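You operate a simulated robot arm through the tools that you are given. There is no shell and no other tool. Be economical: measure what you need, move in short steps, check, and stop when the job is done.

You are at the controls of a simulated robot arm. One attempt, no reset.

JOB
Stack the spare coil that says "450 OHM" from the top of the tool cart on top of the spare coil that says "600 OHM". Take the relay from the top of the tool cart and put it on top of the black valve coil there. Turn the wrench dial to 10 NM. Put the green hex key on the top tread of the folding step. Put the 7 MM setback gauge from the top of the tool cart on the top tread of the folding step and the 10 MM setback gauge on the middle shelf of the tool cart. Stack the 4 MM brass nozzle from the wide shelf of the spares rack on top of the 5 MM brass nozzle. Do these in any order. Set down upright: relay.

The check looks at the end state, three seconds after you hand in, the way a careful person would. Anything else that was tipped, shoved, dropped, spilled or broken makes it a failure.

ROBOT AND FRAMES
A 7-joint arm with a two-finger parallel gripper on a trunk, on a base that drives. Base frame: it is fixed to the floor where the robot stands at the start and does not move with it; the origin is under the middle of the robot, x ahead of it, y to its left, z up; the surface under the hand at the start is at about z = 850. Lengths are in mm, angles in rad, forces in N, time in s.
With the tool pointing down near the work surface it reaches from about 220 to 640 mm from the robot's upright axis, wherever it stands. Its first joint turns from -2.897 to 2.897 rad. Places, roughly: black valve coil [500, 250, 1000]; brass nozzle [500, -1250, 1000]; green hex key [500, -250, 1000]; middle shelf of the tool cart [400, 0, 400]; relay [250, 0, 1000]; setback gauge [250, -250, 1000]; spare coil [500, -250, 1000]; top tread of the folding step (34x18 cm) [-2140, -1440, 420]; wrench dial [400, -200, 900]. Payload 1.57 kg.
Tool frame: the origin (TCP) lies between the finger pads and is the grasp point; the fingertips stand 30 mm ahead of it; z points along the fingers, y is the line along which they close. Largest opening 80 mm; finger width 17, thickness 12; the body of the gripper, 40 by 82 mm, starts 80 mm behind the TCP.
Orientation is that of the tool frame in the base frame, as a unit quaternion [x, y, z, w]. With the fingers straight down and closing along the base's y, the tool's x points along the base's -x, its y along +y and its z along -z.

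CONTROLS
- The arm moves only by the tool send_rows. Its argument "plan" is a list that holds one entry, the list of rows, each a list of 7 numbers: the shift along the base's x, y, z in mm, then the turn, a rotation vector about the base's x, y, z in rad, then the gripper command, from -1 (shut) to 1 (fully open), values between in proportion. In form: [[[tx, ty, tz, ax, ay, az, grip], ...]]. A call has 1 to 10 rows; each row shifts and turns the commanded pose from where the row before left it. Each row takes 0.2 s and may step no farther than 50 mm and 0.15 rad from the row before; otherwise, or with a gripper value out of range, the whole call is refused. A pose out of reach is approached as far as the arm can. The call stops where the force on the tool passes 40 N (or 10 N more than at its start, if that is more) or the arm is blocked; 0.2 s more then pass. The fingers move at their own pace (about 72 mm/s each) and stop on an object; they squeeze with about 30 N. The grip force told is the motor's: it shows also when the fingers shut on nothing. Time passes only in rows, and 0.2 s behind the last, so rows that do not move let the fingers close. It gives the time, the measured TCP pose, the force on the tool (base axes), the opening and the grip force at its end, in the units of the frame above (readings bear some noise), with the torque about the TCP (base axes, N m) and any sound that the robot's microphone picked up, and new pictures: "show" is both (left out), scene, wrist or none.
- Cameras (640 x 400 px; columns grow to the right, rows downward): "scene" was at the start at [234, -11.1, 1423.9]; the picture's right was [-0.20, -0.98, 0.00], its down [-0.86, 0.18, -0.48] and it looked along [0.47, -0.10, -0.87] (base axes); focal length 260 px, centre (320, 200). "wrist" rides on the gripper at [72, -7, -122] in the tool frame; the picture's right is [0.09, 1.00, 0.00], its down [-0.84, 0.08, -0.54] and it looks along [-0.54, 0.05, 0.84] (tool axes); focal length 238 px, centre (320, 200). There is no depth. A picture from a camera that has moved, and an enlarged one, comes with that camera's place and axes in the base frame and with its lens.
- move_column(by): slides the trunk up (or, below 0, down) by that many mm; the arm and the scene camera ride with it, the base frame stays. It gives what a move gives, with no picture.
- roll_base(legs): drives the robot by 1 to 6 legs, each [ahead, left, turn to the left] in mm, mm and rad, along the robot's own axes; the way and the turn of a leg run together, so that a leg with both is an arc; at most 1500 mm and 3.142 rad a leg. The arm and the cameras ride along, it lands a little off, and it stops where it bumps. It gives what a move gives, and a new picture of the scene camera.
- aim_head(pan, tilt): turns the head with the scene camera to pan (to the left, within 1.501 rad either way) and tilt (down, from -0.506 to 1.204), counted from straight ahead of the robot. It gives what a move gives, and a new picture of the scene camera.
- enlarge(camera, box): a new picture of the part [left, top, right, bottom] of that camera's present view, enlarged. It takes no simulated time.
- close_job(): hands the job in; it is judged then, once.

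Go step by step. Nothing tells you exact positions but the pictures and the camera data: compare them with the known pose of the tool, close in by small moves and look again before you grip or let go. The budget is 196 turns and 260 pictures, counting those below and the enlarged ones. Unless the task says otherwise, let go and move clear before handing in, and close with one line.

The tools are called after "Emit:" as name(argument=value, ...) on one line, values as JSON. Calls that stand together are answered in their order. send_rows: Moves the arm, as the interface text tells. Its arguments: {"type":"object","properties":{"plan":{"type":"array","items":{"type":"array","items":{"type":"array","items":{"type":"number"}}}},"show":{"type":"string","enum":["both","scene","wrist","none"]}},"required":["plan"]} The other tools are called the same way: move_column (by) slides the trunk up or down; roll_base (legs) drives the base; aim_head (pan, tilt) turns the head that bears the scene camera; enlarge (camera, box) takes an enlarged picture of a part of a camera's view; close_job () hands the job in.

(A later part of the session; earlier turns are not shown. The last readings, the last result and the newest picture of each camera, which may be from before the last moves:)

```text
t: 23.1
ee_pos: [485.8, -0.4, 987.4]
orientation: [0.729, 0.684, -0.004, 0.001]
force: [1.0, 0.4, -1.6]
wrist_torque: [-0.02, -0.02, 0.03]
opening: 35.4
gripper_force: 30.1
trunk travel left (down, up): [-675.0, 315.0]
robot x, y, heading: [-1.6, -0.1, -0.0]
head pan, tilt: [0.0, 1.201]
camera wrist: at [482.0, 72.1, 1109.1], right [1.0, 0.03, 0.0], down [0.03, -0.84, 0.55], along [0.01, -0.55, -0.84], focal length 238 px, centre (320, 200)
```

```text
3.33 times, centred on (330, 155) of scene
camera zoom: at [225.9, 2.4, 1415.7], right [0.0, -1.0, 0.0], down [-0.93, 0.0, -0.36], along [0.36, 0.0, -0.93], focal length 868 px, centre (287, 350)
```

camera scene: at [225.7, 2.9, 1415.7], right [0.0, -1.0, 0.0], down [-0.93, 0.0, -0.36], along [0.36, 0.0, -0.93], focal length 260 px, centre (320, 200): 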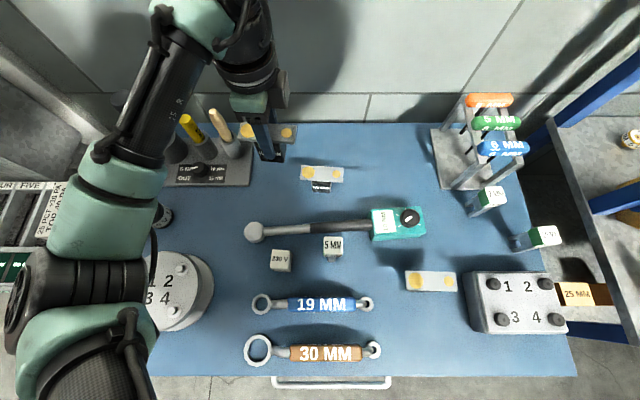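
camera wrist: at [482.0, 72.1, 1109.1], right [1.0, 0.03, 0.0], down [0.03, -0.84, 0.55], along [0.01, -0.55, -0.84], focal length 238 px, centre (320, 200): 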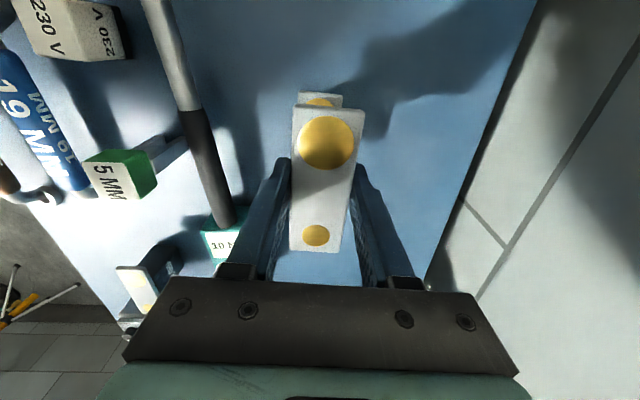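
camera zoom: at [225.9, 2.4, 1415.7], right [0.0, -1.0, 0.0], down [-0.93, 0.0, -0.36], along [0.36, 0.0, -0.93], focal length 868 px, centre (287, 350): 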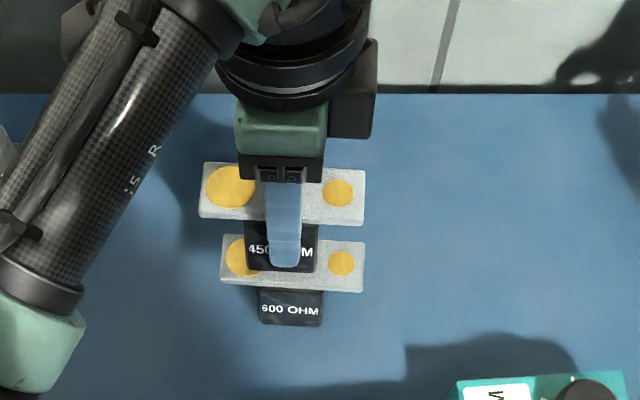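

The held coil sits about 5 mm too far in x and 6.5 mm in y; I correct and lower toward contact.

Emit:
send_rows(plan=[[[-5, -6.5, 0, 0, 0, 0, -1], [0, 0, -6, 0, 0, 0, -1], [0, 0, 0, 0, 0, 0, -1]]], show="wrist")

Emit:
enlarge(camera="scene", box=[250, 95, 410, 215])

```text
t: 23.9
ee_pos: [478.1, -7.1, 983.4]
orientation: [0.729, 0.684, -0.002, 0.0]
force: [0.3, 0.5, -0.7]
wrist_torque: [-0.04, -0.03, 0.01]
opening: 35.4
gripper_force: 29.7
trunk travel left (down, up): [-675.0, 315.0]
robot x, y, heading: [-0.3, -1.8, 0.001]
head pan, tilt: [0.0, 1.201]
camera wrist: at [475.6, 65.5, 1105.0], right [1.0, 0.03, 0.0], down [0.03, -0.84, 0.55], along [0.01, -0.55, -0.84], focal length 238 px, centre (320, 200)
```

wrist: 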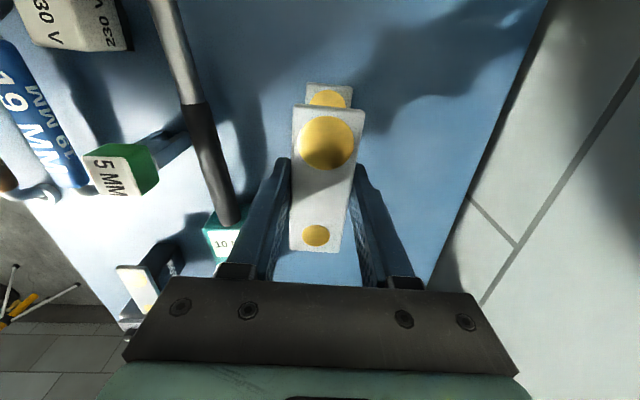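

```text
3.33 times, centred on (330, 155) of scene
camera zoom: at [225.9, 2.2, 1415.7], right [0.0, -1.0, 0.0], down [-0.93, 0.0, -0.36], along [0.36, 0.0, -0.93], focal length 868 px, centre (287, 350)
```

zoom: 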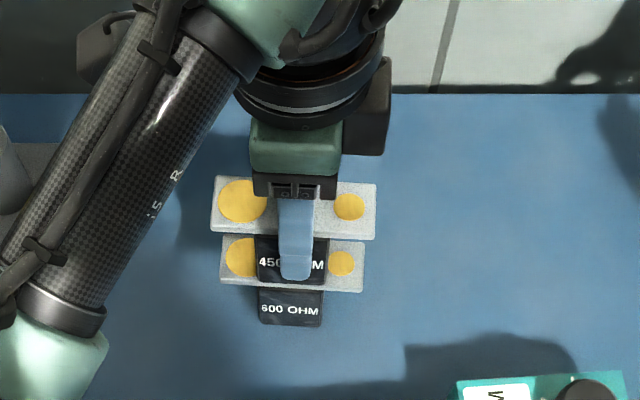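

Aligned to within about 2 mm in both views. I lower in small steps until contact.

Emit:
send_rows(plan=[[[1.5, 0, -3, 0, 0, 0, -1], [0, 0, -2, 0, 0, 0, -1], [0, 0, -2, 0, 0, 0, -1], [0, 0, 0, 0, 0, 0, -1]]], show="none")

Emit:
enlarge(camera="scene", box=[280, 125, 380, 205])

```text
t: 24.9
ee_pos: [479.5, -6.5, 978.8]
orientation: [0.729, 0.684, -0.001, 0.004]
force: [2.2, -5.6, 28.1]
wrist_torque: [-0.27, 0.03, -0.06]
opening: 35.3
gripper_force: 29.8
trunk travel left (down, up): [-675.0, 315.0]
robot x, y, heading: [-2.0, -0.7, 0.001]
head pan, tilt: [0.0, 1.201]
```

```text
5.00 times, centred on (330, 165) of scene
camera zoom: at [223.7, 1.6, 1416.5], right [0.0, -1.0, 0.0], down [-0.93, 0.0, -0.36], along [0.36, 0.0, -0.93], focal length 1302 px, centre (270, 375)
```

zoom: 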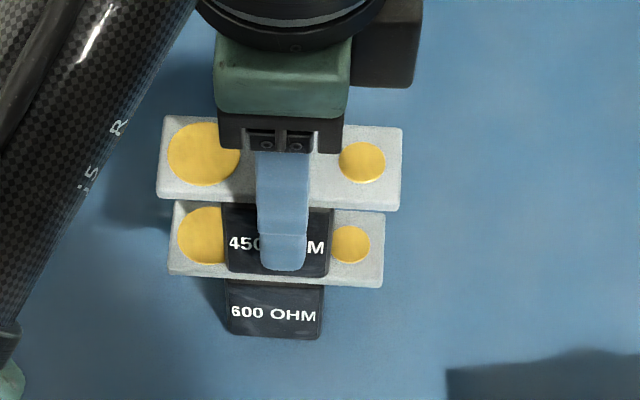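

Contact reached. I ease up slightly, open the fingers and lift straight up.

Emit:
send_rows(plan=[[[0, 0, 1.5, 0, 0, 0, -1], [0, 0, 0, 0, 0, 0, 0.1], [0, 0, 0, 0, 0, 0, 0.5], [0, 0, 0, 0, 0, 0, 0.6]]], show="wrist")

Emit:
send_rows(plan=[[[0, 0, 20, 0, 0, 0, 0.6], [0, 0, 40, 0, 0, 0, 0.6], [0, 0, 40, 0, 0, 0, 0.6]]], show="scene")

```text
t: 25.9
ee_pos: [479.8, -6.1, 978.2]
orientation: [0.729, 0.684, -0.003, 0.0]
force: [0.6, -1.3, -0.2]
wrist_torque: [0.0, -0.02, 0.04]
opening: 63.7
gripper_force: 0.1
trunk travel left (down, up): [-675.0, 315.0]
robot x, y, heading: [-0.9, 0.6, 0.001]
head pan, tilt: [0.0, 1.201]
camera wrist: at [477.0, 66.0, 1098.7], right [1.0, 0.03, 0.0], down [0.03, -0.84, 0.55], along [0.01, -0.55, -0.84], focal length 238 px, centre (320, 200)
```

wrist: 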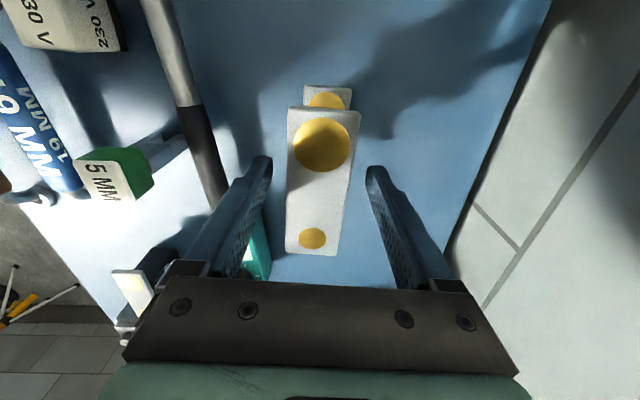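

```text
t: 26.7
ee_pos: [478.7, -8.8, 1077.6]
orientation: [0.729, 0.684, -0.003, 0.0]
force: [-0.4, 0.7, 0.1]
wrist_torque: [0.0, 0.01, 0.02]
opening: 63.9
gripper_force: 0.0
trunk travel left (down, up): [-675.0, 315.0]
robot x, y, heading: [-0.3, -0.4, -0.005]
head pan, tilt: [0.0, 1.201]
camera scene: at [225.6, 2.3, 1415.7], right [0.0, -1.0, 0.0], down [-0.93, 0.0, -0.36], along [0.36, 0.0, -0.93], focal length 260 px, centre (320, 200)
```

scene: 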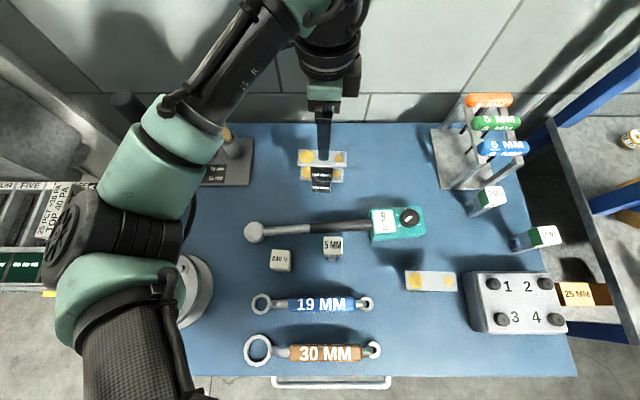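

The coil stack stands. Next the relay: I zoom on the 230 V cube and the black 110 V valve coil.

Emit:
enlarge(camera="scene", box=[240, 220, 360, 290])

Emit:
send_rows(plan=[[[-30, 15, 0, 0, 0, 0.15, 0.8], [-30, 15, 0, 0, 0, 0.15, 0.8], [-30, 15, 0, 0, 0, 0.15, 0.8], [-30, 15, 0, 0, 0, 0.15, 0.8], [-30, 15, 0, 0, 0, 0.15, 0.8], [-26, 15, 0, 0, 0, 0.15, 0.8], [0, 0, 0, 0, 0, 0.15, 0.8], [0, 0, 0, 0, 0, 0.15, 0.8], [0, 0, 0, 0, 0, 0.15, 0.8], [0, 0, 0, 0, 0, 0.15, 0.8]]])

```text
5.33 times, centred on (300, 255) of scene
camera zoom: at [225.6, 2.3, 1415.7], right [0.0, -1.0, 0.0], down [-0.93, 0.0, -0.36], along [0.36, 0.0, -0.93], focal length 1388 px, centre (427, -93)
```

zoom: 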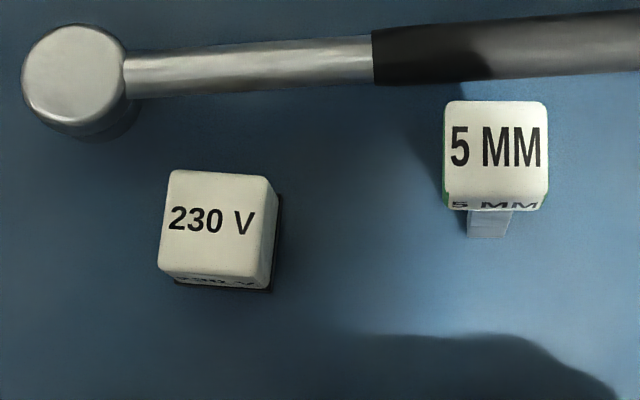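

```text
t: 28.9
ee_pos: [304.5, 82.9, 1077.2]
orientation: [0.066, 0.998, -0.001, 0.003]
force: [0.7, 0.2, -0.6]
wrist_torque: [0.02, -0.03, -0.02]
opening: 71.9
gripper_force: 0.0
trunk travel left (down, up): [-675.0, 315.0]
robot x, y, heading: [2.3, 0.6, 0.005]
head pan, tilt: [0.0, 1.201]
camera scene: at [225.8, 2.3, 1415.7], right [0.0, -1.0, 0.0], down [-0.93, 0.0, -0.36], along [0.36, 0.0, -0.93], focal length 260 px, centre (320, 200)
camera wrist: at [230.2, 85.4, 1198.9], right [0.04, 1.0, 0.0], down [0.84, -0.03, 0.55], along [0.55, -0.02, -0.84], focal length 238 px, centre (320, 200)
```

scene: 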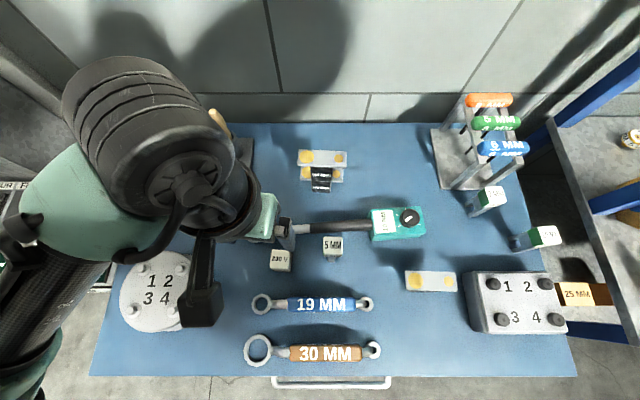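
wrist: 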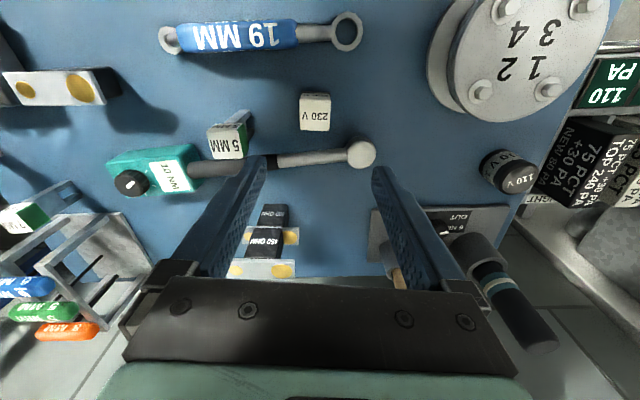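

The cube's yaw (about -0.12) nearly matches the tool's. I zoom the wrist view to centre on it, and look at the valve coil.

Emit:
enlarge(camera="wrist", box=[260, 70, 380, 150])

Emit:
enlarge(camera="wrist", box=[420, 110, 580, 220])

```text
5.00 times, centred on (320, 110) of wrist
camera zoom: at [230.2, 85.4, 1198.9], right [0.04, 1.0, 0.0], down [0.84, -0.03, 0.55], along [0.55, -0.02, -0.84], focal length 1192 px, centre (320, 650)
```

zoom: 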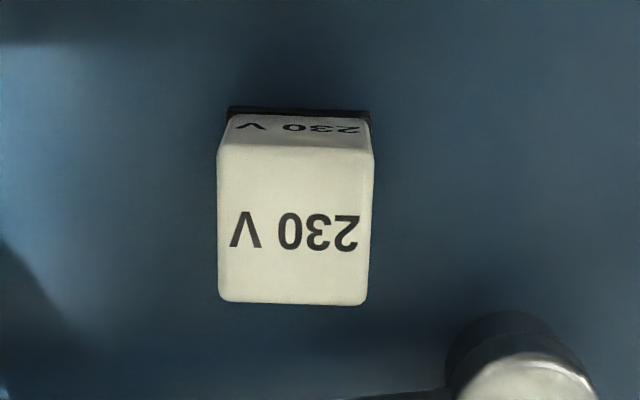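

```text
3.64 times, centred on (500, 165) of wrist
camera zoom: at [230.2, 85.4, 1198.9], right [0.04, 1.0, 0.0], down [0.84, -0.03, 0.55], along [0.55, -0.02, -0.84], focal length 867 px, centre (-334, 327)
```

zoom: 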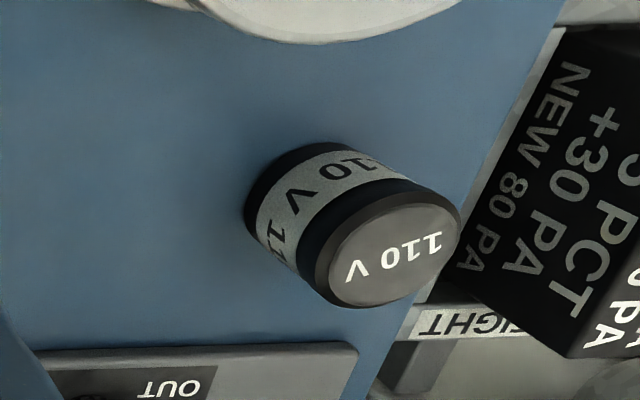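

The cube centre is about (303.5,78.5), top about 892, and the valve coil top about (404,361,900). I descend around the cube.

Emit:
send_rows(plan=[[[-1, -4, -40, 0, 0, 0.01, 0.5], [0, 0, -45, 0, 0, 0, 0.5], [0, 0, -45, 0, 0, 0, 0.5], [0, 0, -30, 0, 0, 0, 0.5], [0, 0, 0, 0, 0, 0, 0.5]]], show="wrist")

Emit:
enlarge(camera="wrist", box=[220, 110, 420, 250])

```text
t: 30.1
ee_pos: [301.5, 77.8, 917.8]
orientation: [0.063, 0.998, -0.001, 0.003]
force: [0.0, -0.4, 0.4]
wrist_torque: [-0.05, 0.0, 0.0]
opening: 60.1
gripper_force: 0.0
trunk travel left (down, up): [-675.0, 315.0]
robot x, y, heading: [0.4, -2.5, 0.001]
head pan, tilt: [0.0, 1.201]
camera wrist: at [228.0, 81.1, 1039.5], right [0.03, 1.0, 0.0], down [0.84, -0.03, 0.55], along [0.55, -0.02, -0.84], focal length 238 px, centre (320, 200)
```

wrist: 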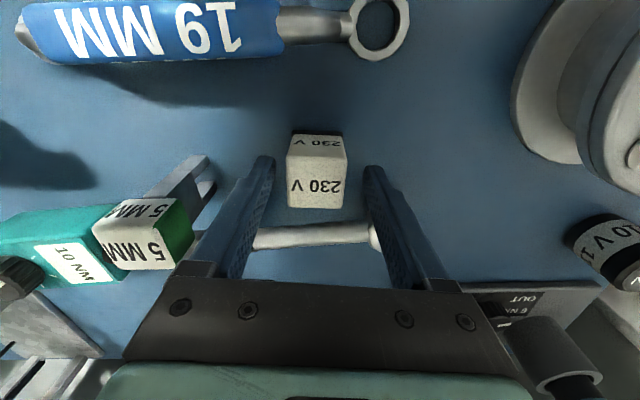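

```text
2.86 times, centred on (320, 180) of wrist
camera zoom: at [228.0, 81.1, 1039.5], right [0.03, 1.0, 0.0], down [0.84, -0.03, 0.55], along [0.55, -0.02, -0.84], focal length 681 px, centre (320, 257)
```

zoom: 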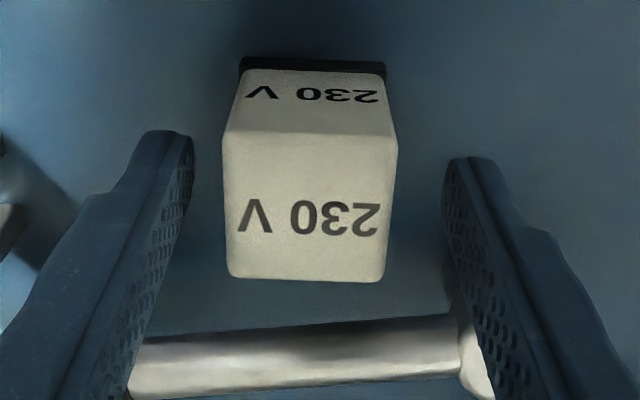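

I shift +6 mm in x and -2 in y, go down to about z=886 and close on the relay.

Emit:
send_rows(plan=[[[6, -2, 0, 0, 0, 0, 0.5], [0, 0, -20, 0, 0, 0, 0.5], [0, 0, -10, 0, 0, 0, 0.5], [0, 0, 0, 0, 0, 0, 0], [0, 0, 0, 0, 0, 0, -1], [0, 0, 0, 0, 0, 0, -1], [0, 0, 10, 0, 0, 0, -1]]], show="wrist")

```text
t: 31.7
ee_pos: [309.3, 76.4, 898.2]
orientation: [0.063, 0.998, -0.002, 0.003]
force: [-0.8, -0.4, -1.8]
wrist_torque: [0.0, -0.02, 0.02]
opening: 35.9
gripper_force: 30.2
trunk travel left (down, up): [-675.0, 315.0]
robot x, y, heading: [-1.5, -1.9, -0.0]
head pan, tilt: [0.0, 1.201]
camera wrist: at [236.4, 78.8, 1019.6], right [0.03, 1.0, 0.0], down [0.84, -0.03, 0.55], along [0.55, -0.02, -0.84], focal length 238 px, centre (320, 200)
```

wrist: 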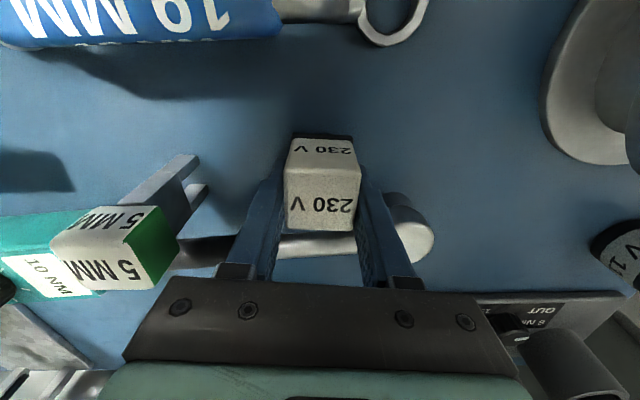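

The relay is held. I lift it and carry it toward the valve coil.

Emit:
send_rows(plan=[[[0, 0, 45, 0, 0, 0, -1], [0, 0, 45, 0, 0, 0, -1], [0, 0, 30, 0, 0, 0, -1], [12, 40, 0, 0, 0, 0, -1], [12, 40, 0, 0, 0, 0, -1], [12, 40, 0, 0, 0, 0, -1], [12, 40, 0, 0, 0, 0, -1], [12, 40, 0, 0, 0, 0, -1], [12, 40, 0, 0, 0, 0, -1], [0, 42, 0, 0, 0, 0, -1]]], show="both")

Emit:
enlarge(camera="wrist", box=[220, 90, 420, 230])

```text
t: 33.9
ee_pos: [382.8, 361.6, 1019.6]
orientation: [0.063, 0.998, -0.002, 0.002]
force: [0.6, 0.7, -0.7]
wrist_torque: [0.02, 0.0, 0.03]
opening: 35.4
gripper_force: 29.8
trunk travel left (down, up): [-675.0, 315.0]
robot x, y, heading: [-2.2, -0.4, 0.001]
head pan, tilt: [0.0, 1.201]
camera scene: at [225.7, 2.8, 1415.7], right [0.0, -1.0, 0.0], down [-0.93, 0.0, -0.36], along [0.36, 0.0, -0.93], focal length 260 px, centre (320, 200)
camera wrist: at [309.1, 363.8, 1139.8], right [0.03, 1.0, 0.0], down [0.84, -0.03, 0.55], along [0.55, -0.02, -0.84], focal length 238 px, centre (320, 200)
```

scene: 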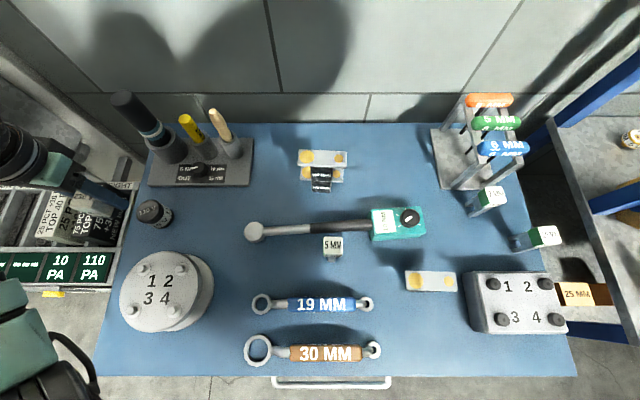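
wrist: 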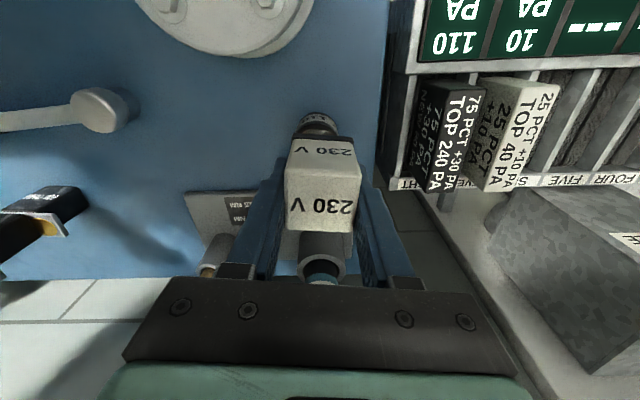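

```text
2.86 times, centred on (320, 160) of wrist
camera zoom: at [309.1, 363.8, 1139.8], right [0.03, 1.0, 0.0], down [0.84, -0.03, 0.55], along [0.55, -0.02, -0.84], focal length 681 px, centre (320, 314)
```

zoom: 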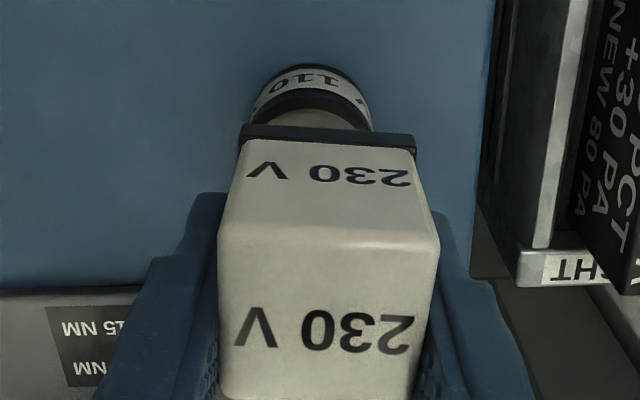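

I zoom the scene on the valve coil to fix its centre.

Emit:
enlarge(camera="scene", box=[60, 140, 220, 250])

```text
3.64 times, centred on (140, 195) of scene
camera zoom: at [225.7, 2.8, 1415.7], right [0.0, -1.0, 0.0], down [-0.93, 0.0, -0.36], along [0.36, 0.0, -0.93], focal length 947 px, centre (974, 218)
```

zoom: 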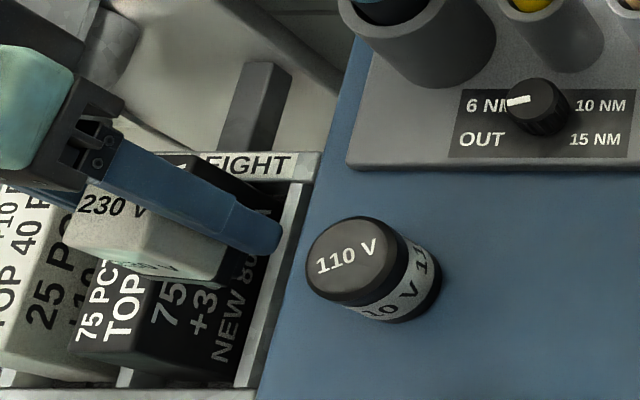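

Valve coil centre is about (402,360). I move over it and come down to just above.

Emit:
send_rows(plan=[[[20, -1, 0, 0, 0, 0, -1], [0, 0, -40, 0, 0, 0, -1], [0, 0, -25, 0, 0, 0, -1], [0, 0, 0, 0, 0, 0, -1]]], show="wrist")

Emit:
enlarge(camera="wrist", box=[240, 90, 400, 210])

Emit:
enlarge(camera="scene", box=[80, 140, 220, 240])

```text
t: 34.9
ee_pos: [403.3, 356.5, 952.5]
orientation: [0.062, 0.998, -0.002, 0.003]
force: [0.2, -0.1, -0.9]
wrist_torque: [-0.01, -0.01, -0.02]
opening: 35.7
gripper_force: 29.4
trunk travel left (down, up): [-675.0, 315.0]
robot x, y, heading: [1.4, -0.2, -0.001]
head pan, tilt: [0.0, 1.201]
camera wrist: at [328.7, 360.4, 1075.0], right [0.03, 1.0, 0.0], down [0.84, -0.03, 0.55], along [0.55, -0.02, -0.84], focal length 238 px, centre (320, 200)
```

wrist: 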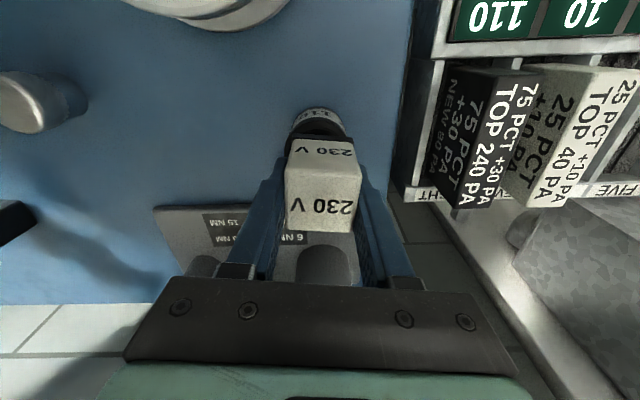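

```text
3.33 times, centred on (320, 150) of wrist
camera zoom: at [328.7, 360.4, 1075.0], right [0.03, 1.0, 0.0], down [0.84, -0.03, 0.55], along [0.55, -0.02, -0.84], focal length 794 px, centre (320, 367)
```

zoom: 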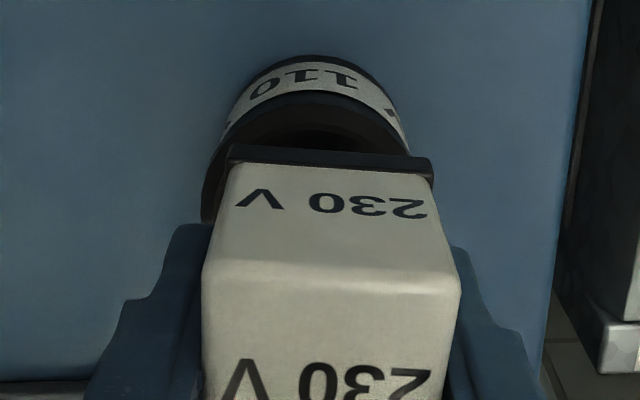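

```text
4.00 times, centred on (150, 190) of scene
camera zoom: at [225.7, 2.3, 1415.7], right [0.0, -1.0, 0.0], down [-0.93, 0.0, -0.36], along [0.36, 0.0, -0.93], focal length 1041 px, centre (1000, 240)
```

zoom: 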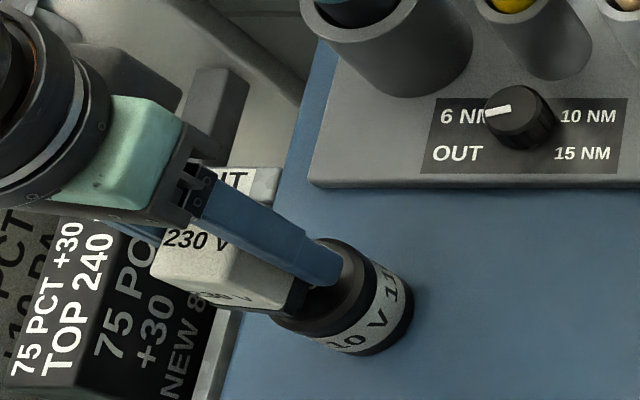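

The relay is about 4.5 mm off toward +y. I correct and lower to contact.

Emit:
send_rows(plan=[[[0, -4.5, 0, 0, 0, 0, -1], [0, 0, -8, 0, 0, 0, -1], [0, 0, -3, 0, 0, 0, -1], [0, 0, 0, 0, 0, 0, -1]]], show="none")

Emit:
enlarge(camera="wrist", box=[240, 90, 400, 210])

```text
t: 35.9
ee_pos: [399.3, 354.3, 943.8]
orientation: [0.063, 0.998, 0.0, 0.004]
force: [1.0, -0.3, 7.8]
wrist_torque: [0.03, 0.01, 0.01]
opening: 35.2
gripper_force: 29.9
trunk travel left (down, up): [-675.0, 315.0]
robot x, y, heading: [1.3, 1.9, 0.002]
head pan, tilt: [0.0, 1.201]
```

```text
3.33 times, centred on (320, 150) of wrist
camera zoom: at [326.4, 356.6, 1064.5], right [0.03, 1.0, 0.0], down [0.84, -0.03, 0.55], along [0.55, -0.02, -0.84], focal length 794 px, centre (320, 367)
```

zoom: 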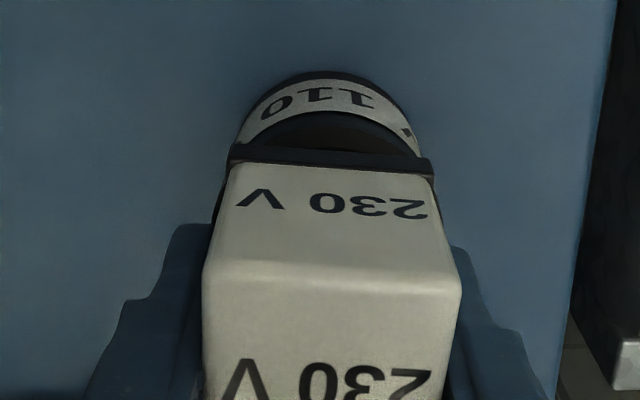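

Contact at 8 N and well centred. I release and rise.

Emit:
send_rows(plan=[[[0, 0, -0.5, 0, 0, 0, -1], [0, 0, 0, 0, 0, 0, -0.02], [0, 0, 0, 0, 0, 0, 0.3], [0, 0, 0, 0, 0, 0, 0.5], [0, 0, 30, 0, 0, 0, 0.5], [0, 0, 45, 0, 0, 0, 0.5], [0, 0, 30, 0, 0, 0, 0.5]]], show="wrist")

Emit:
enlarge(camera="scene", box=[80, 140, 220, 240])

```text
t: 37.5
ee_pos: [401.0, 352.3, 1046.5]
orientation: [0.063, 0.998, -0.002, 0.003]
force: [0.4, -0.6, 0.2]
wrist_torque: [-0.01, -0.01, 0.01]
opening: 60.0
gripper_force: 0.0
trunk travel left (down, up): [-675.0, 315.0]
robot x, y, heading: [-4.6, -1.3, -0.0]
head pan, tilt: [0.0, 1.201]
camera wrist: at [328.0, 354.6, 1168.2], right [0.03, 1.0, 0.0], down [0.84, -0.03, 0.55], along [0.55, -0.02, -0.84], focal length 238 px, centre (320, 200)
```

wrist: 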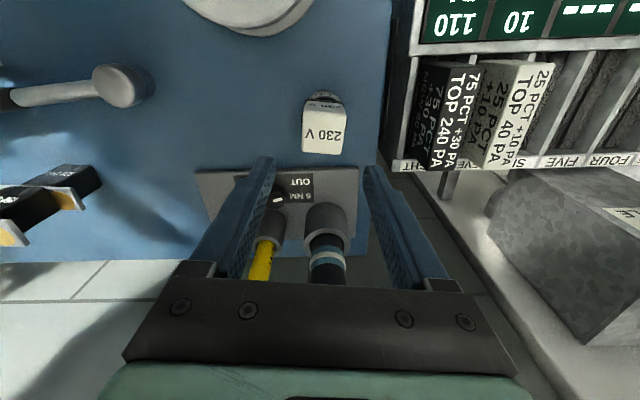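

```text
4.00 times, centred on (150, 190) of scene
camera zoom: at [225.9, 1.9, 1415.6], right [0.0, -1.0, 0.0], down [-0.93, 0.0, -0.36], along [0.36, 0.0, -0.93], focal length 1041 px, centre (1000, 240)
```

zoom: 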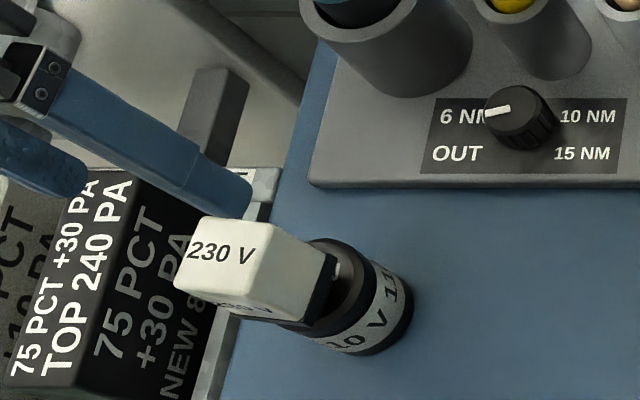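

I want to check how well the relay is centred; zooming the wrist view.

Emit:
enlarge(camera="wrist", box=[270, 70, 390, 170])

Emit:
enlarge(camera="scene", box=[110, 185, 190, 235])

```text
4.00 times, centred on (330, 120) of wrist
camera zoom: at [328.0, 354.6, 1168.2], right [0.03, 1.0, 0.0], down [0.84, -0.03, 0.55], along [0.55, -0.02, -0.84], focal length 953 px, centre (280, 520)
```

zoom: 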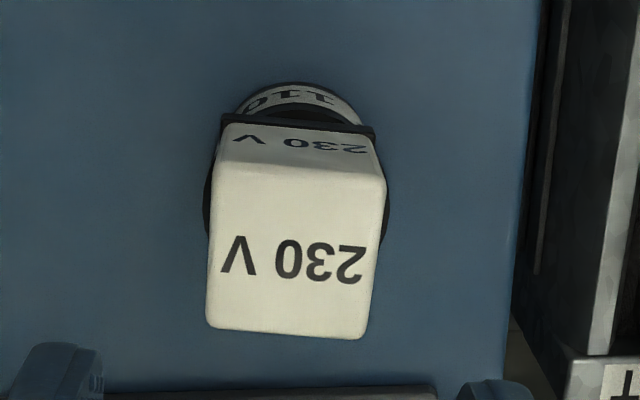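

```text
8.00 times, centred on (150, 210) of scene
camera zoom: at [225.9, 1.9, 1415.6], right [0.0, -1.0, 0.0], down [-0.93, 0.0, -0.36], along [0.36, 0.0, -0.93], focal length 2083 px, centre (1680, 120)
```

zoom: 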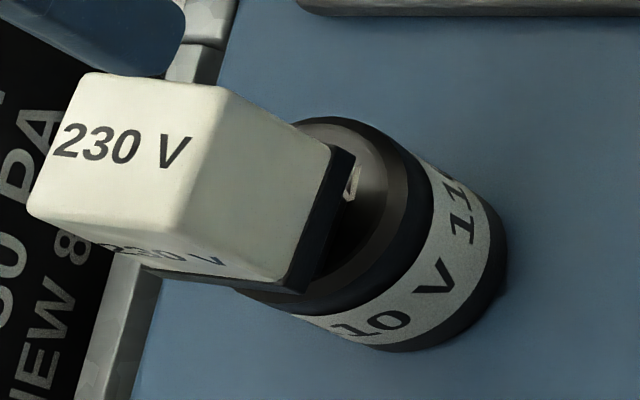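

Seen from above the relay is centred on the valve coil, so that part is done. Next the 10 MM gauge near (342,-431); I move over there at height.

Emit:
send_rows(plan=[[[-5, -49, 0, 0, 0, 0, 0.8], [-5, -49, 0, 0, 0, 0, 0.8], [-5, -49, 0, 0, 0, 0, 0.8], [-5, -49, 0, 0, 0, 0, 0.8], [-5, -49, 0, 0, 0, 0, 0.8], [-5, -49, 0, 0, 0, 0, 0.8], [-5, -49, 0, 0, 0, 0, 0.8], [-5, -49, 0, 0, 0, 0, 0.8], [-5, -49, 0, 0, 0, 0.06, 0.8], [-5, -49, 0, 0, 0, 0.07, 0.8]]], show="none")

Emit:
send_rows(plan=[[[-2, -48, 0, 0, 0, 0, 0.8], [-2, -48, 0, 0, 0, 0, 0.8], [-2, -48, 0, 0, 0, 0, 0.8], [-2, -48, 0, 0, 0, 0, 0.8], [-2, -48, 0, 0, 0, 0, 0.8], [-2, -48, 0, 0, 0, 0, 0.8]]], show="both")

Emit:
enlarge(camera="wrist", box=[220, 30, 420, 170])

```text
t: 39.7
ee_pos: [353.1, -134.0, 1044.3]
orientation: [-0.002, 1.0, -0.001, 0.003]
force: [-0.3, -0.7, 0.5]
wrist_torque: [-0.01, -0.02, 0.01]
opening: 72.1
gripper_force: 0.0
trunk travel left (down, up): [-675.0, 315.0]
robot x, y, heading: [-1.2, 2.8, -0.002]
head pan, tilt: [0.0, 1.201]
```

```text
t: 41.1
ee_pos: [340.1, -424.8, 1047.5]
orientation: [-0.003, 1.0, -0.001, 0.002]
force: [-0.1, 0.1, -0.7]
wrist_torque: [0.02, 0.0, 0.01]
opening: 71.9
gripper_force: 0.0
trunk travel left (down, up): [-675.0, 315.0]
robot x, y, heading: [-0.1, 2.4, 0.002]
head pan, tilt: [0.0, 1.201]
camera scene: at [225.5, 1.2, 1415.7], right [0.0, -1.0, 0.0], down [-0.93, 0.0, -0.36], along [0.36, 0.0, -0.93], focal length 260 px, centre (320, 200)
camera wrist: at [267.4, -432.7, 1169.0], right [-0.1, 1.0, 0.0], down [0.83, 0.08, 0.55], along [0.54, 0.05, -0.84], focal length 238 px, centre (320, 200)
```

scene: 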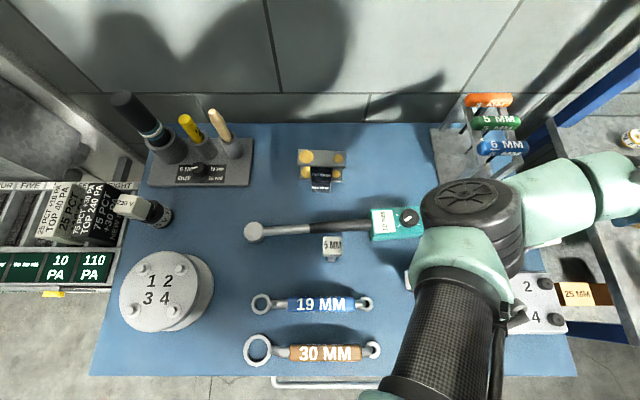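
wrist: 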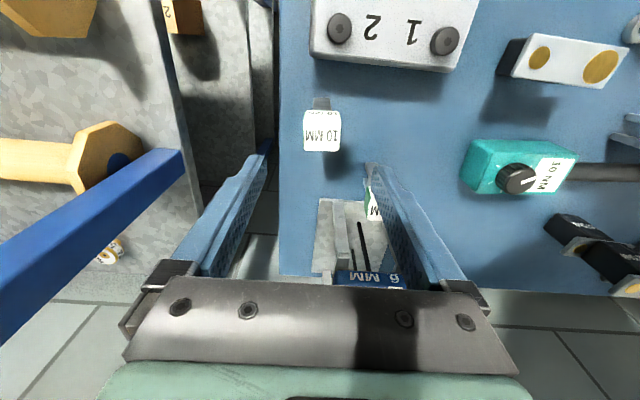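

```text
2.86 times, centred on (320, 100) of wrist
camera zoom: at [267.4, -432.7, 1169.0], right [-0.1, 1.0, 0.0], down [0.83, 0.08, 0.55], along [0.54, 0.05, -0.84], focal length 681 px, centre (320, 486)
```

zoom: 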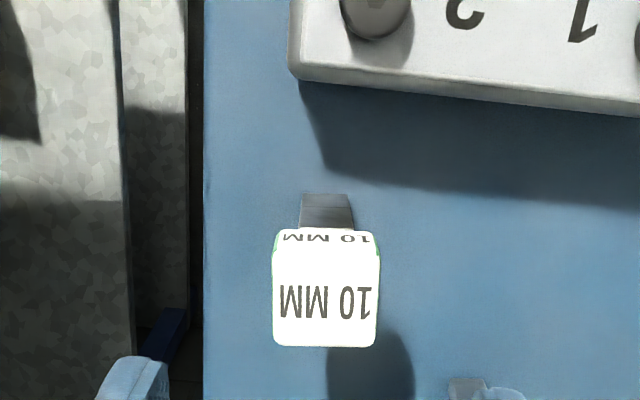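

The 10 MM gauge's head is at about (342,-424), about 37 mm wide, yaw about +0.09. I descend over it.

Emit:
send_rows(plan=[[[2, 1, -40, 0, 0, 0.09, 0.7], [0, 0, -40, 0, 0, 0, 0.7], [0, 0, -15, 0, 0, 0, 0.7], [0, 0, 0, 0, 0, 0, 0.7]]], show="none")

Emit:
enlarge(camera="wrist", box=[200, 70, 440, 230])

```text
t: 42.1
ee_pos: [340.6, -423.1, 950.0]
orientation: [-0.047, 0.999, -0.002, 0.004]
force: [0.5, 0.1, 0.2]
wrist_torque: [0.0, 0.03, 0.01]
opening: 67.9
gripper_force: 0.0
trunk travel left (down, up): [-675.0, 315.0]
robot x, y, heading: [-3.3, -1.8, -0.002]
head pan, tilt: [0.0, 1.201]
```

```text
2.50 times, centred on (320, 150) of wrist
camera zoom: at [269.0, -436.8, 1071.6], right [-0.19, 0.98, 0.0], down [0.82, 0.16, 0.55], along [0.54, 0.1, -0.84], focal length 596 px, centre (320, 325)
```

zoom: 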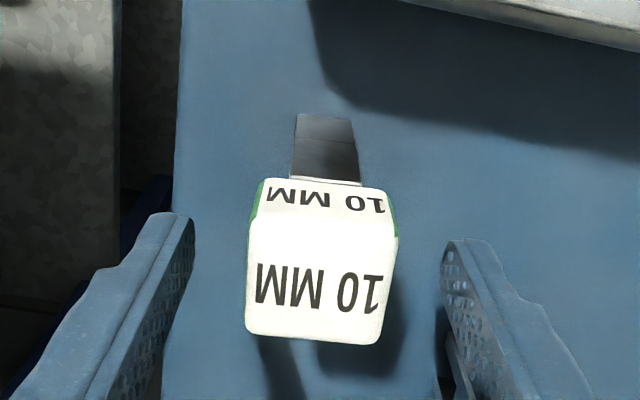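

Aligned in y; I shift +7 mm in x, go down and grip the head.

Emit:
send_rows(plan=[[[7, 0, 0, 0, 0, 0, 0.6], [0, 0, -20, 0, 0, 0, 0.6], [0, 0, -15, 0, 0, 0, 0.6], [0, 0, 0, 0, 0, 0, 0], [0, 0, 0, 0, 0, 0, -1], [0, 0, 0, 0, 0, 0, -1]]], show="wrist")

```text
t: 43.5
ee_pos: [347.7, -423.0, 915.4]
orientation: [-0.047, 0.999, 0.0, 0.002]
force: [-0.3, 0.1, -0.4]
wrist_torque: [0.0, -0.02, 0.0]
opening: 35.5
gripper_force: 30.1
trunk travel left (down, up): [-675.0, 315.0]
robot x, y, heading: [-1.2, 1.6, -0.0]
head pan, tilt: [0.0, 1.201]
camera wrist: at [275.1, -436.8, 1036.8], right [-0.19, 0.98, 0.0], down [0.82, 0.16, 0.55], along [0.54, 0.1, -0.84], focal length 238 px, centre (320, 200)
```

wrist: 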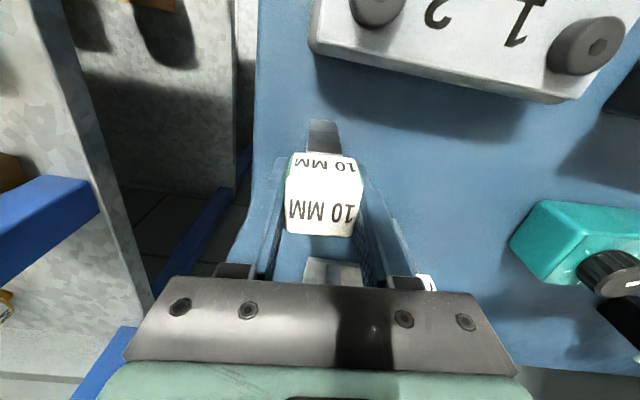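

The gauge is gripped. I lift it, bring the arm in over the cart and back the robot away to view the middle shelf.

Emit:
send_rows(plan=[[[0, 0, 30, 0, 0, 0, -1], [0, 0, 50, 0, 0, 0, -1], [0, 0, 50, 0, 0, 0, -1], [0, 45, 40, 0, 0, 0, -1], [0, 45, 20, 0, 0, 0, -1], [0, 45, 0, 0, 0, 0, -1], [0, 45, 0, 0, 0, 0, -1], [0, 45, 0, 0, 0, 0, -1], [0, 45, 0, 0, 0, 0, -1], [0, 45, 0, 0, 0, 0, -1]]], show="wrist")

Emit:
roll_base(legs=[[-900, 0, 0]])

Emit:
aim_head(pan=0, tilt=0.75)

```text
refused: row 4 steps farther than a row can; nothing moved
```

```text
t: 44.9
ee_pos: [290.1, -422.4, 920.0]
orientation: [-0.057, 0.998, -0.007, 0.02]
force: [4.3, 0.9, -0.2]
wrist_torque: [0.09, -0.13, -0.13]
opening: 35.6
gripper_force: 30.1
trunk travel left (down, up): [-675.0, 315.0]
robot x, y, heading: [-78.0, 2.2, 0.001]
head pan, tilt: [0.0, 1.201]
stopped in leg 1: the force on the tool passed its limit at 64 N (the readings are from after the stop); the commanded pose is now the measured one
camera scene: at [152.4, 2.0, 1415.7], right [0.0, -1.0, 0.0], down [-0.93, 0.0, -0.36], along [0.36, 0.0, -0.93], focal length 260 px, centre (320, 200)
```

scene: 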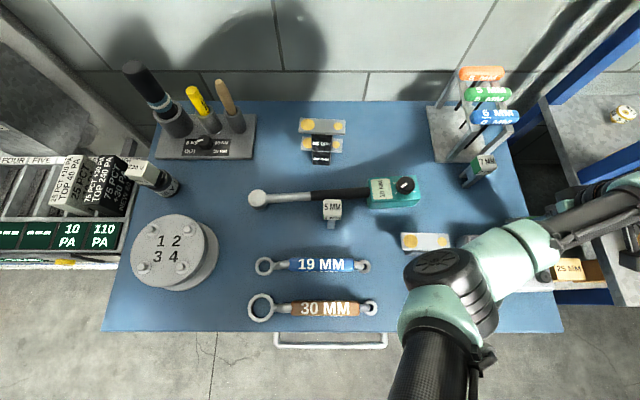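

```text
t: 45.8
ee_pos: [290.5, -422.9, 918.7]
orientation: [-0.057, 0.998, -0.007, 0.019]
force: [8.2, 2.3, -2.7]
wrist_torque: [0.03, -0.2, -0.2]
opening: 35.8
gripper_force: 30.1
trunk travel left (down, up): [-675.0, 315.0]
robot x, y, heading: [-72.2, 1.9, 0.001]
head pan, tilt: [0.0, 0.75]
camera scene: at [180.7, 2.7, 1447.1], right [0.0, -1.0, 0.0], down [-0.68, 0.0, -0.73], along [0.73, 0.0, -0.68], focal length 260 px, centre (320, 200)
```

scene: 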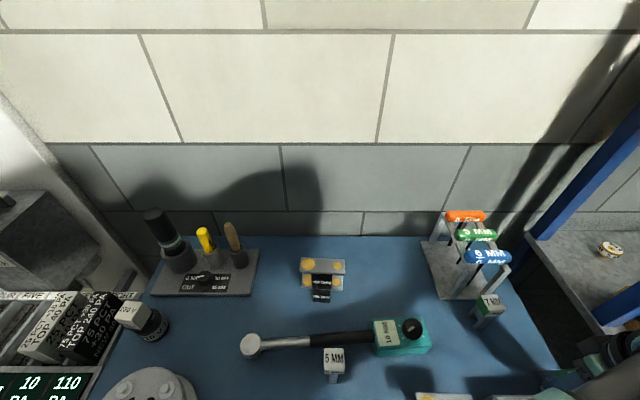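

My lift was refused because one row stepped too far, and the base then moved with the gauge still low, so it was dragged into something. I stop and look before anything else.

Emit:
enlarge(camera="wrist", box=[0, 0, 640, 400])

Emit:
aim_head(pan=-0.6, tilt=1.2)

```text
1.00 times, centred on (320, 200) of wrist (not enlarged: the box is as wide or as high as the picture)
camera zoom: at [214.0, -435.7, 1039.1], right [-0.2, 0.98, -0.02], down [0.8, 0.18, 0.57], along [0.56, 0.1, -0.82], focal length 238 px, centre (320, 200)
```

zoom: 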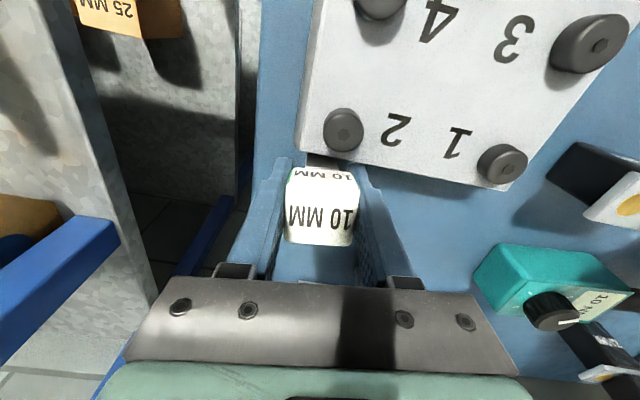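

```text
t: 46.8
ee_pos: [290.4, -422.0, 919.7]
orientation: [-0.055, 0.998, -0.008, 0.018]
force: [10.4, 2.6, -2.6]
wrist_torque: [0.07, -0.25, -0.21]
opening: 35.6
gripper_force: 30.2
trunk travel left (down, up): [-675.0, 315.0]
robot x, y, heading: [-73.7, -2.1, 0.003]
head pan, tilt: [-0.6, 1.201]
camera scene: at [144.3, -28.8, 1415.5], right [-0.56, -0.83, 0.0], down [-0.77, 0.52, -0.36], along [0.3, -0.2, -0.93], focal length 260 px, centre (320, 200)
```

scene: 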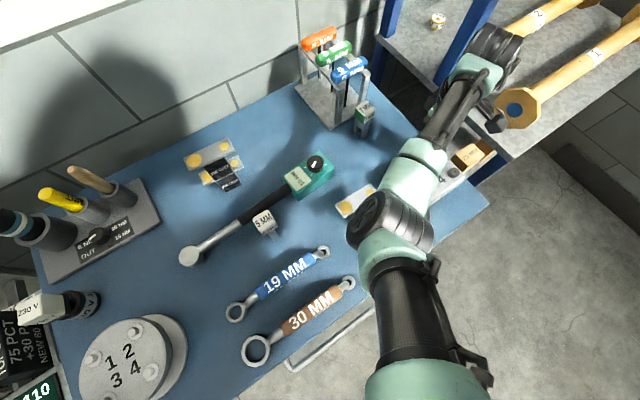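

The gauge was stopped against the knob block, which seems unmoved or nearly so, and nothing tipped. I back off in +x and lift, this time checking before driving.

Emit:
send_rows(plan=[[[8, 0, 0, 0, 0, 0, -1], [4, 0, 10, 0, 0, 0, -1], [0, 0, 40, 0, 0, 0, -1], [0, 0, 45, 0, 0, 0, -1], [0, 0, 45, 0, 0, 0, -1], [0, 45, 20, 0, 0, 0, -1], [0, 45, 0, 0, 0, 0, -1], [0, 45, 0, 0, 0, 0, -1], [0, 45, 0, 0, 0, 0, -1], [0, 45, 0, 0, 0, 0, -1]]], show="both")

```text
t: 49.0
ee_pos: [297.1, -198.7, 1082.1]
orientation: [-0.056, 0.998, -0.008, 0.019]
force: [-0.1, 0.8, -1.9]
wrist_torque: [-0.01, -0.04, 0.0]
opening: 35.6
gripper_force: 29.5
trunk travel left (down, up): [-675.0, 315.0]
robot x, y, heading: [-70.0, 0.2, 0.004]
head pan, tilt: [-0.6, 1.201]
camera scene: at [142.8, -28.0, 1415.7], right [-0.56, -0.83, 0.0], down [-0.77, 0.53, -0.36], along [0.3, -0.21, -0.93], focal length 260 px, centre (320, 200)
camera wrist: at [221.3, -211.7, 1201.7], right [-0.2, 0.98, -0.02], down [0.8, 0.18, 0.57], along [0.56, 0.1, -0.82], focal length 238 px, centre (320, 200)
```

scene: 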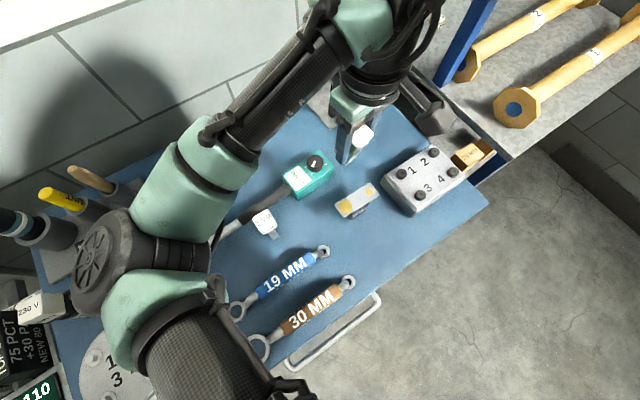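
wrist: 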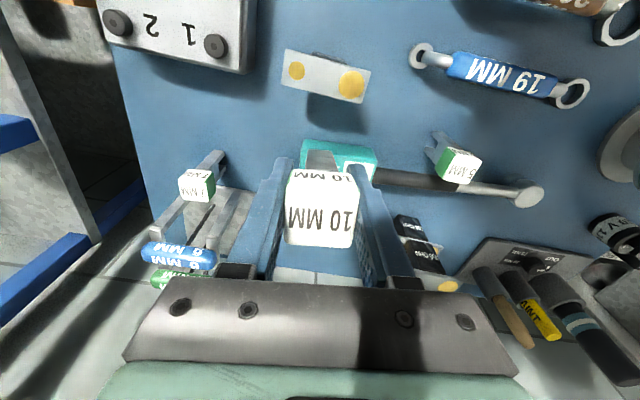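

The knob block has stayed in place. The gauge is now high and clear, so I back the robot off by 900 mm.

Emit:
roll_base(legs=[[-900, 0, 0]])

```text
t: 53.7
ee_pos: [-593.2, -200.9, 1082.8]
orientation: [-0.059, 0.998, -0.008, 0.019]
force: [0.4, -0.2, -0.7]
wrist_torque: [-0.02, 0.0, -0.04]
opening: 35.8
gripper_force: 30.0
trunk travel left (down, up): [-675.0, 315.0]
robot x, y, heading: [-964.6, -7.4, 0.013]
head pan, tilt: [-0.6, 1.201]
camera scene: at [-749.7, -32.2, 1415.7], right [-0.56, -0.83, 0.0], down [-0.77, 0.52, -0.36], along [0.3, -0.2, -0.93], focal length 260 px, centre (320, 200)
```

scene: 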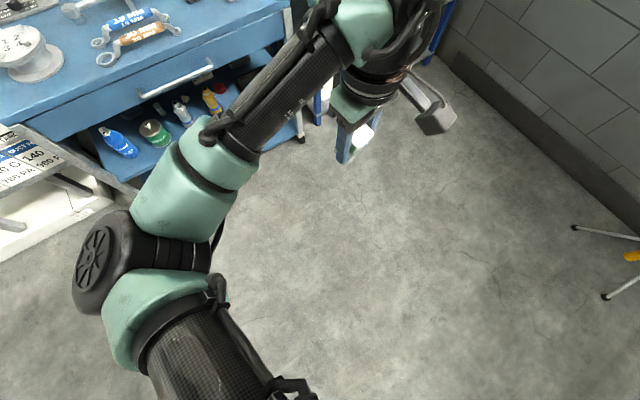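

The cart's shelf below the drawer holds bottles. I lower the trunk and look straight at it.

Emit:
move_column(by=-450)

Emit:
aim_head(pan=0, tilt=0.5)

```text
refused: -450 is not a number from -400 to 400
```

```text
t: 54.8
ee_pos: [-592.3, -200.9, 1082.0]
orientation: [-0.06, 0.998, -0.008, 0.019]
force: [-0.6, -1.5, -1.3]
wrist_torque: [0.0, 0.02, -0.01]
opening: 35.8
gripper_force: 30.2
trunk travel left (down, up): [-675.0, 315.0]
robot x, y, heading: [-967.5, -4.7, 0.008]
head pan, tilt: [0.0, 0.499]
camera scene: at [-705.0, -0.2, 1469.3], right [0.01, -1.0, 0.0], down [-0.48, 0.0, -0.88], along [0.88, 0.01, -0.48], focal length 260 px, centre (320, 200)
```

scene: 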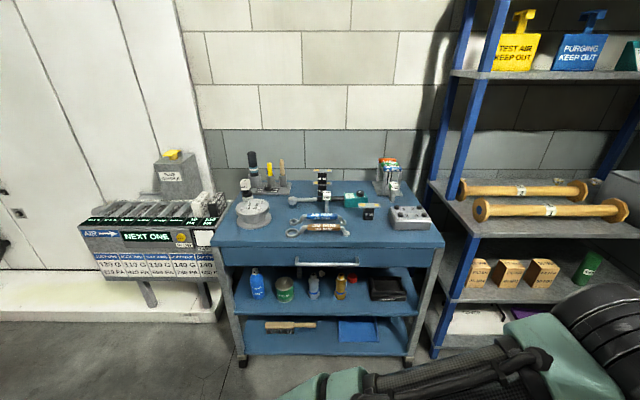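

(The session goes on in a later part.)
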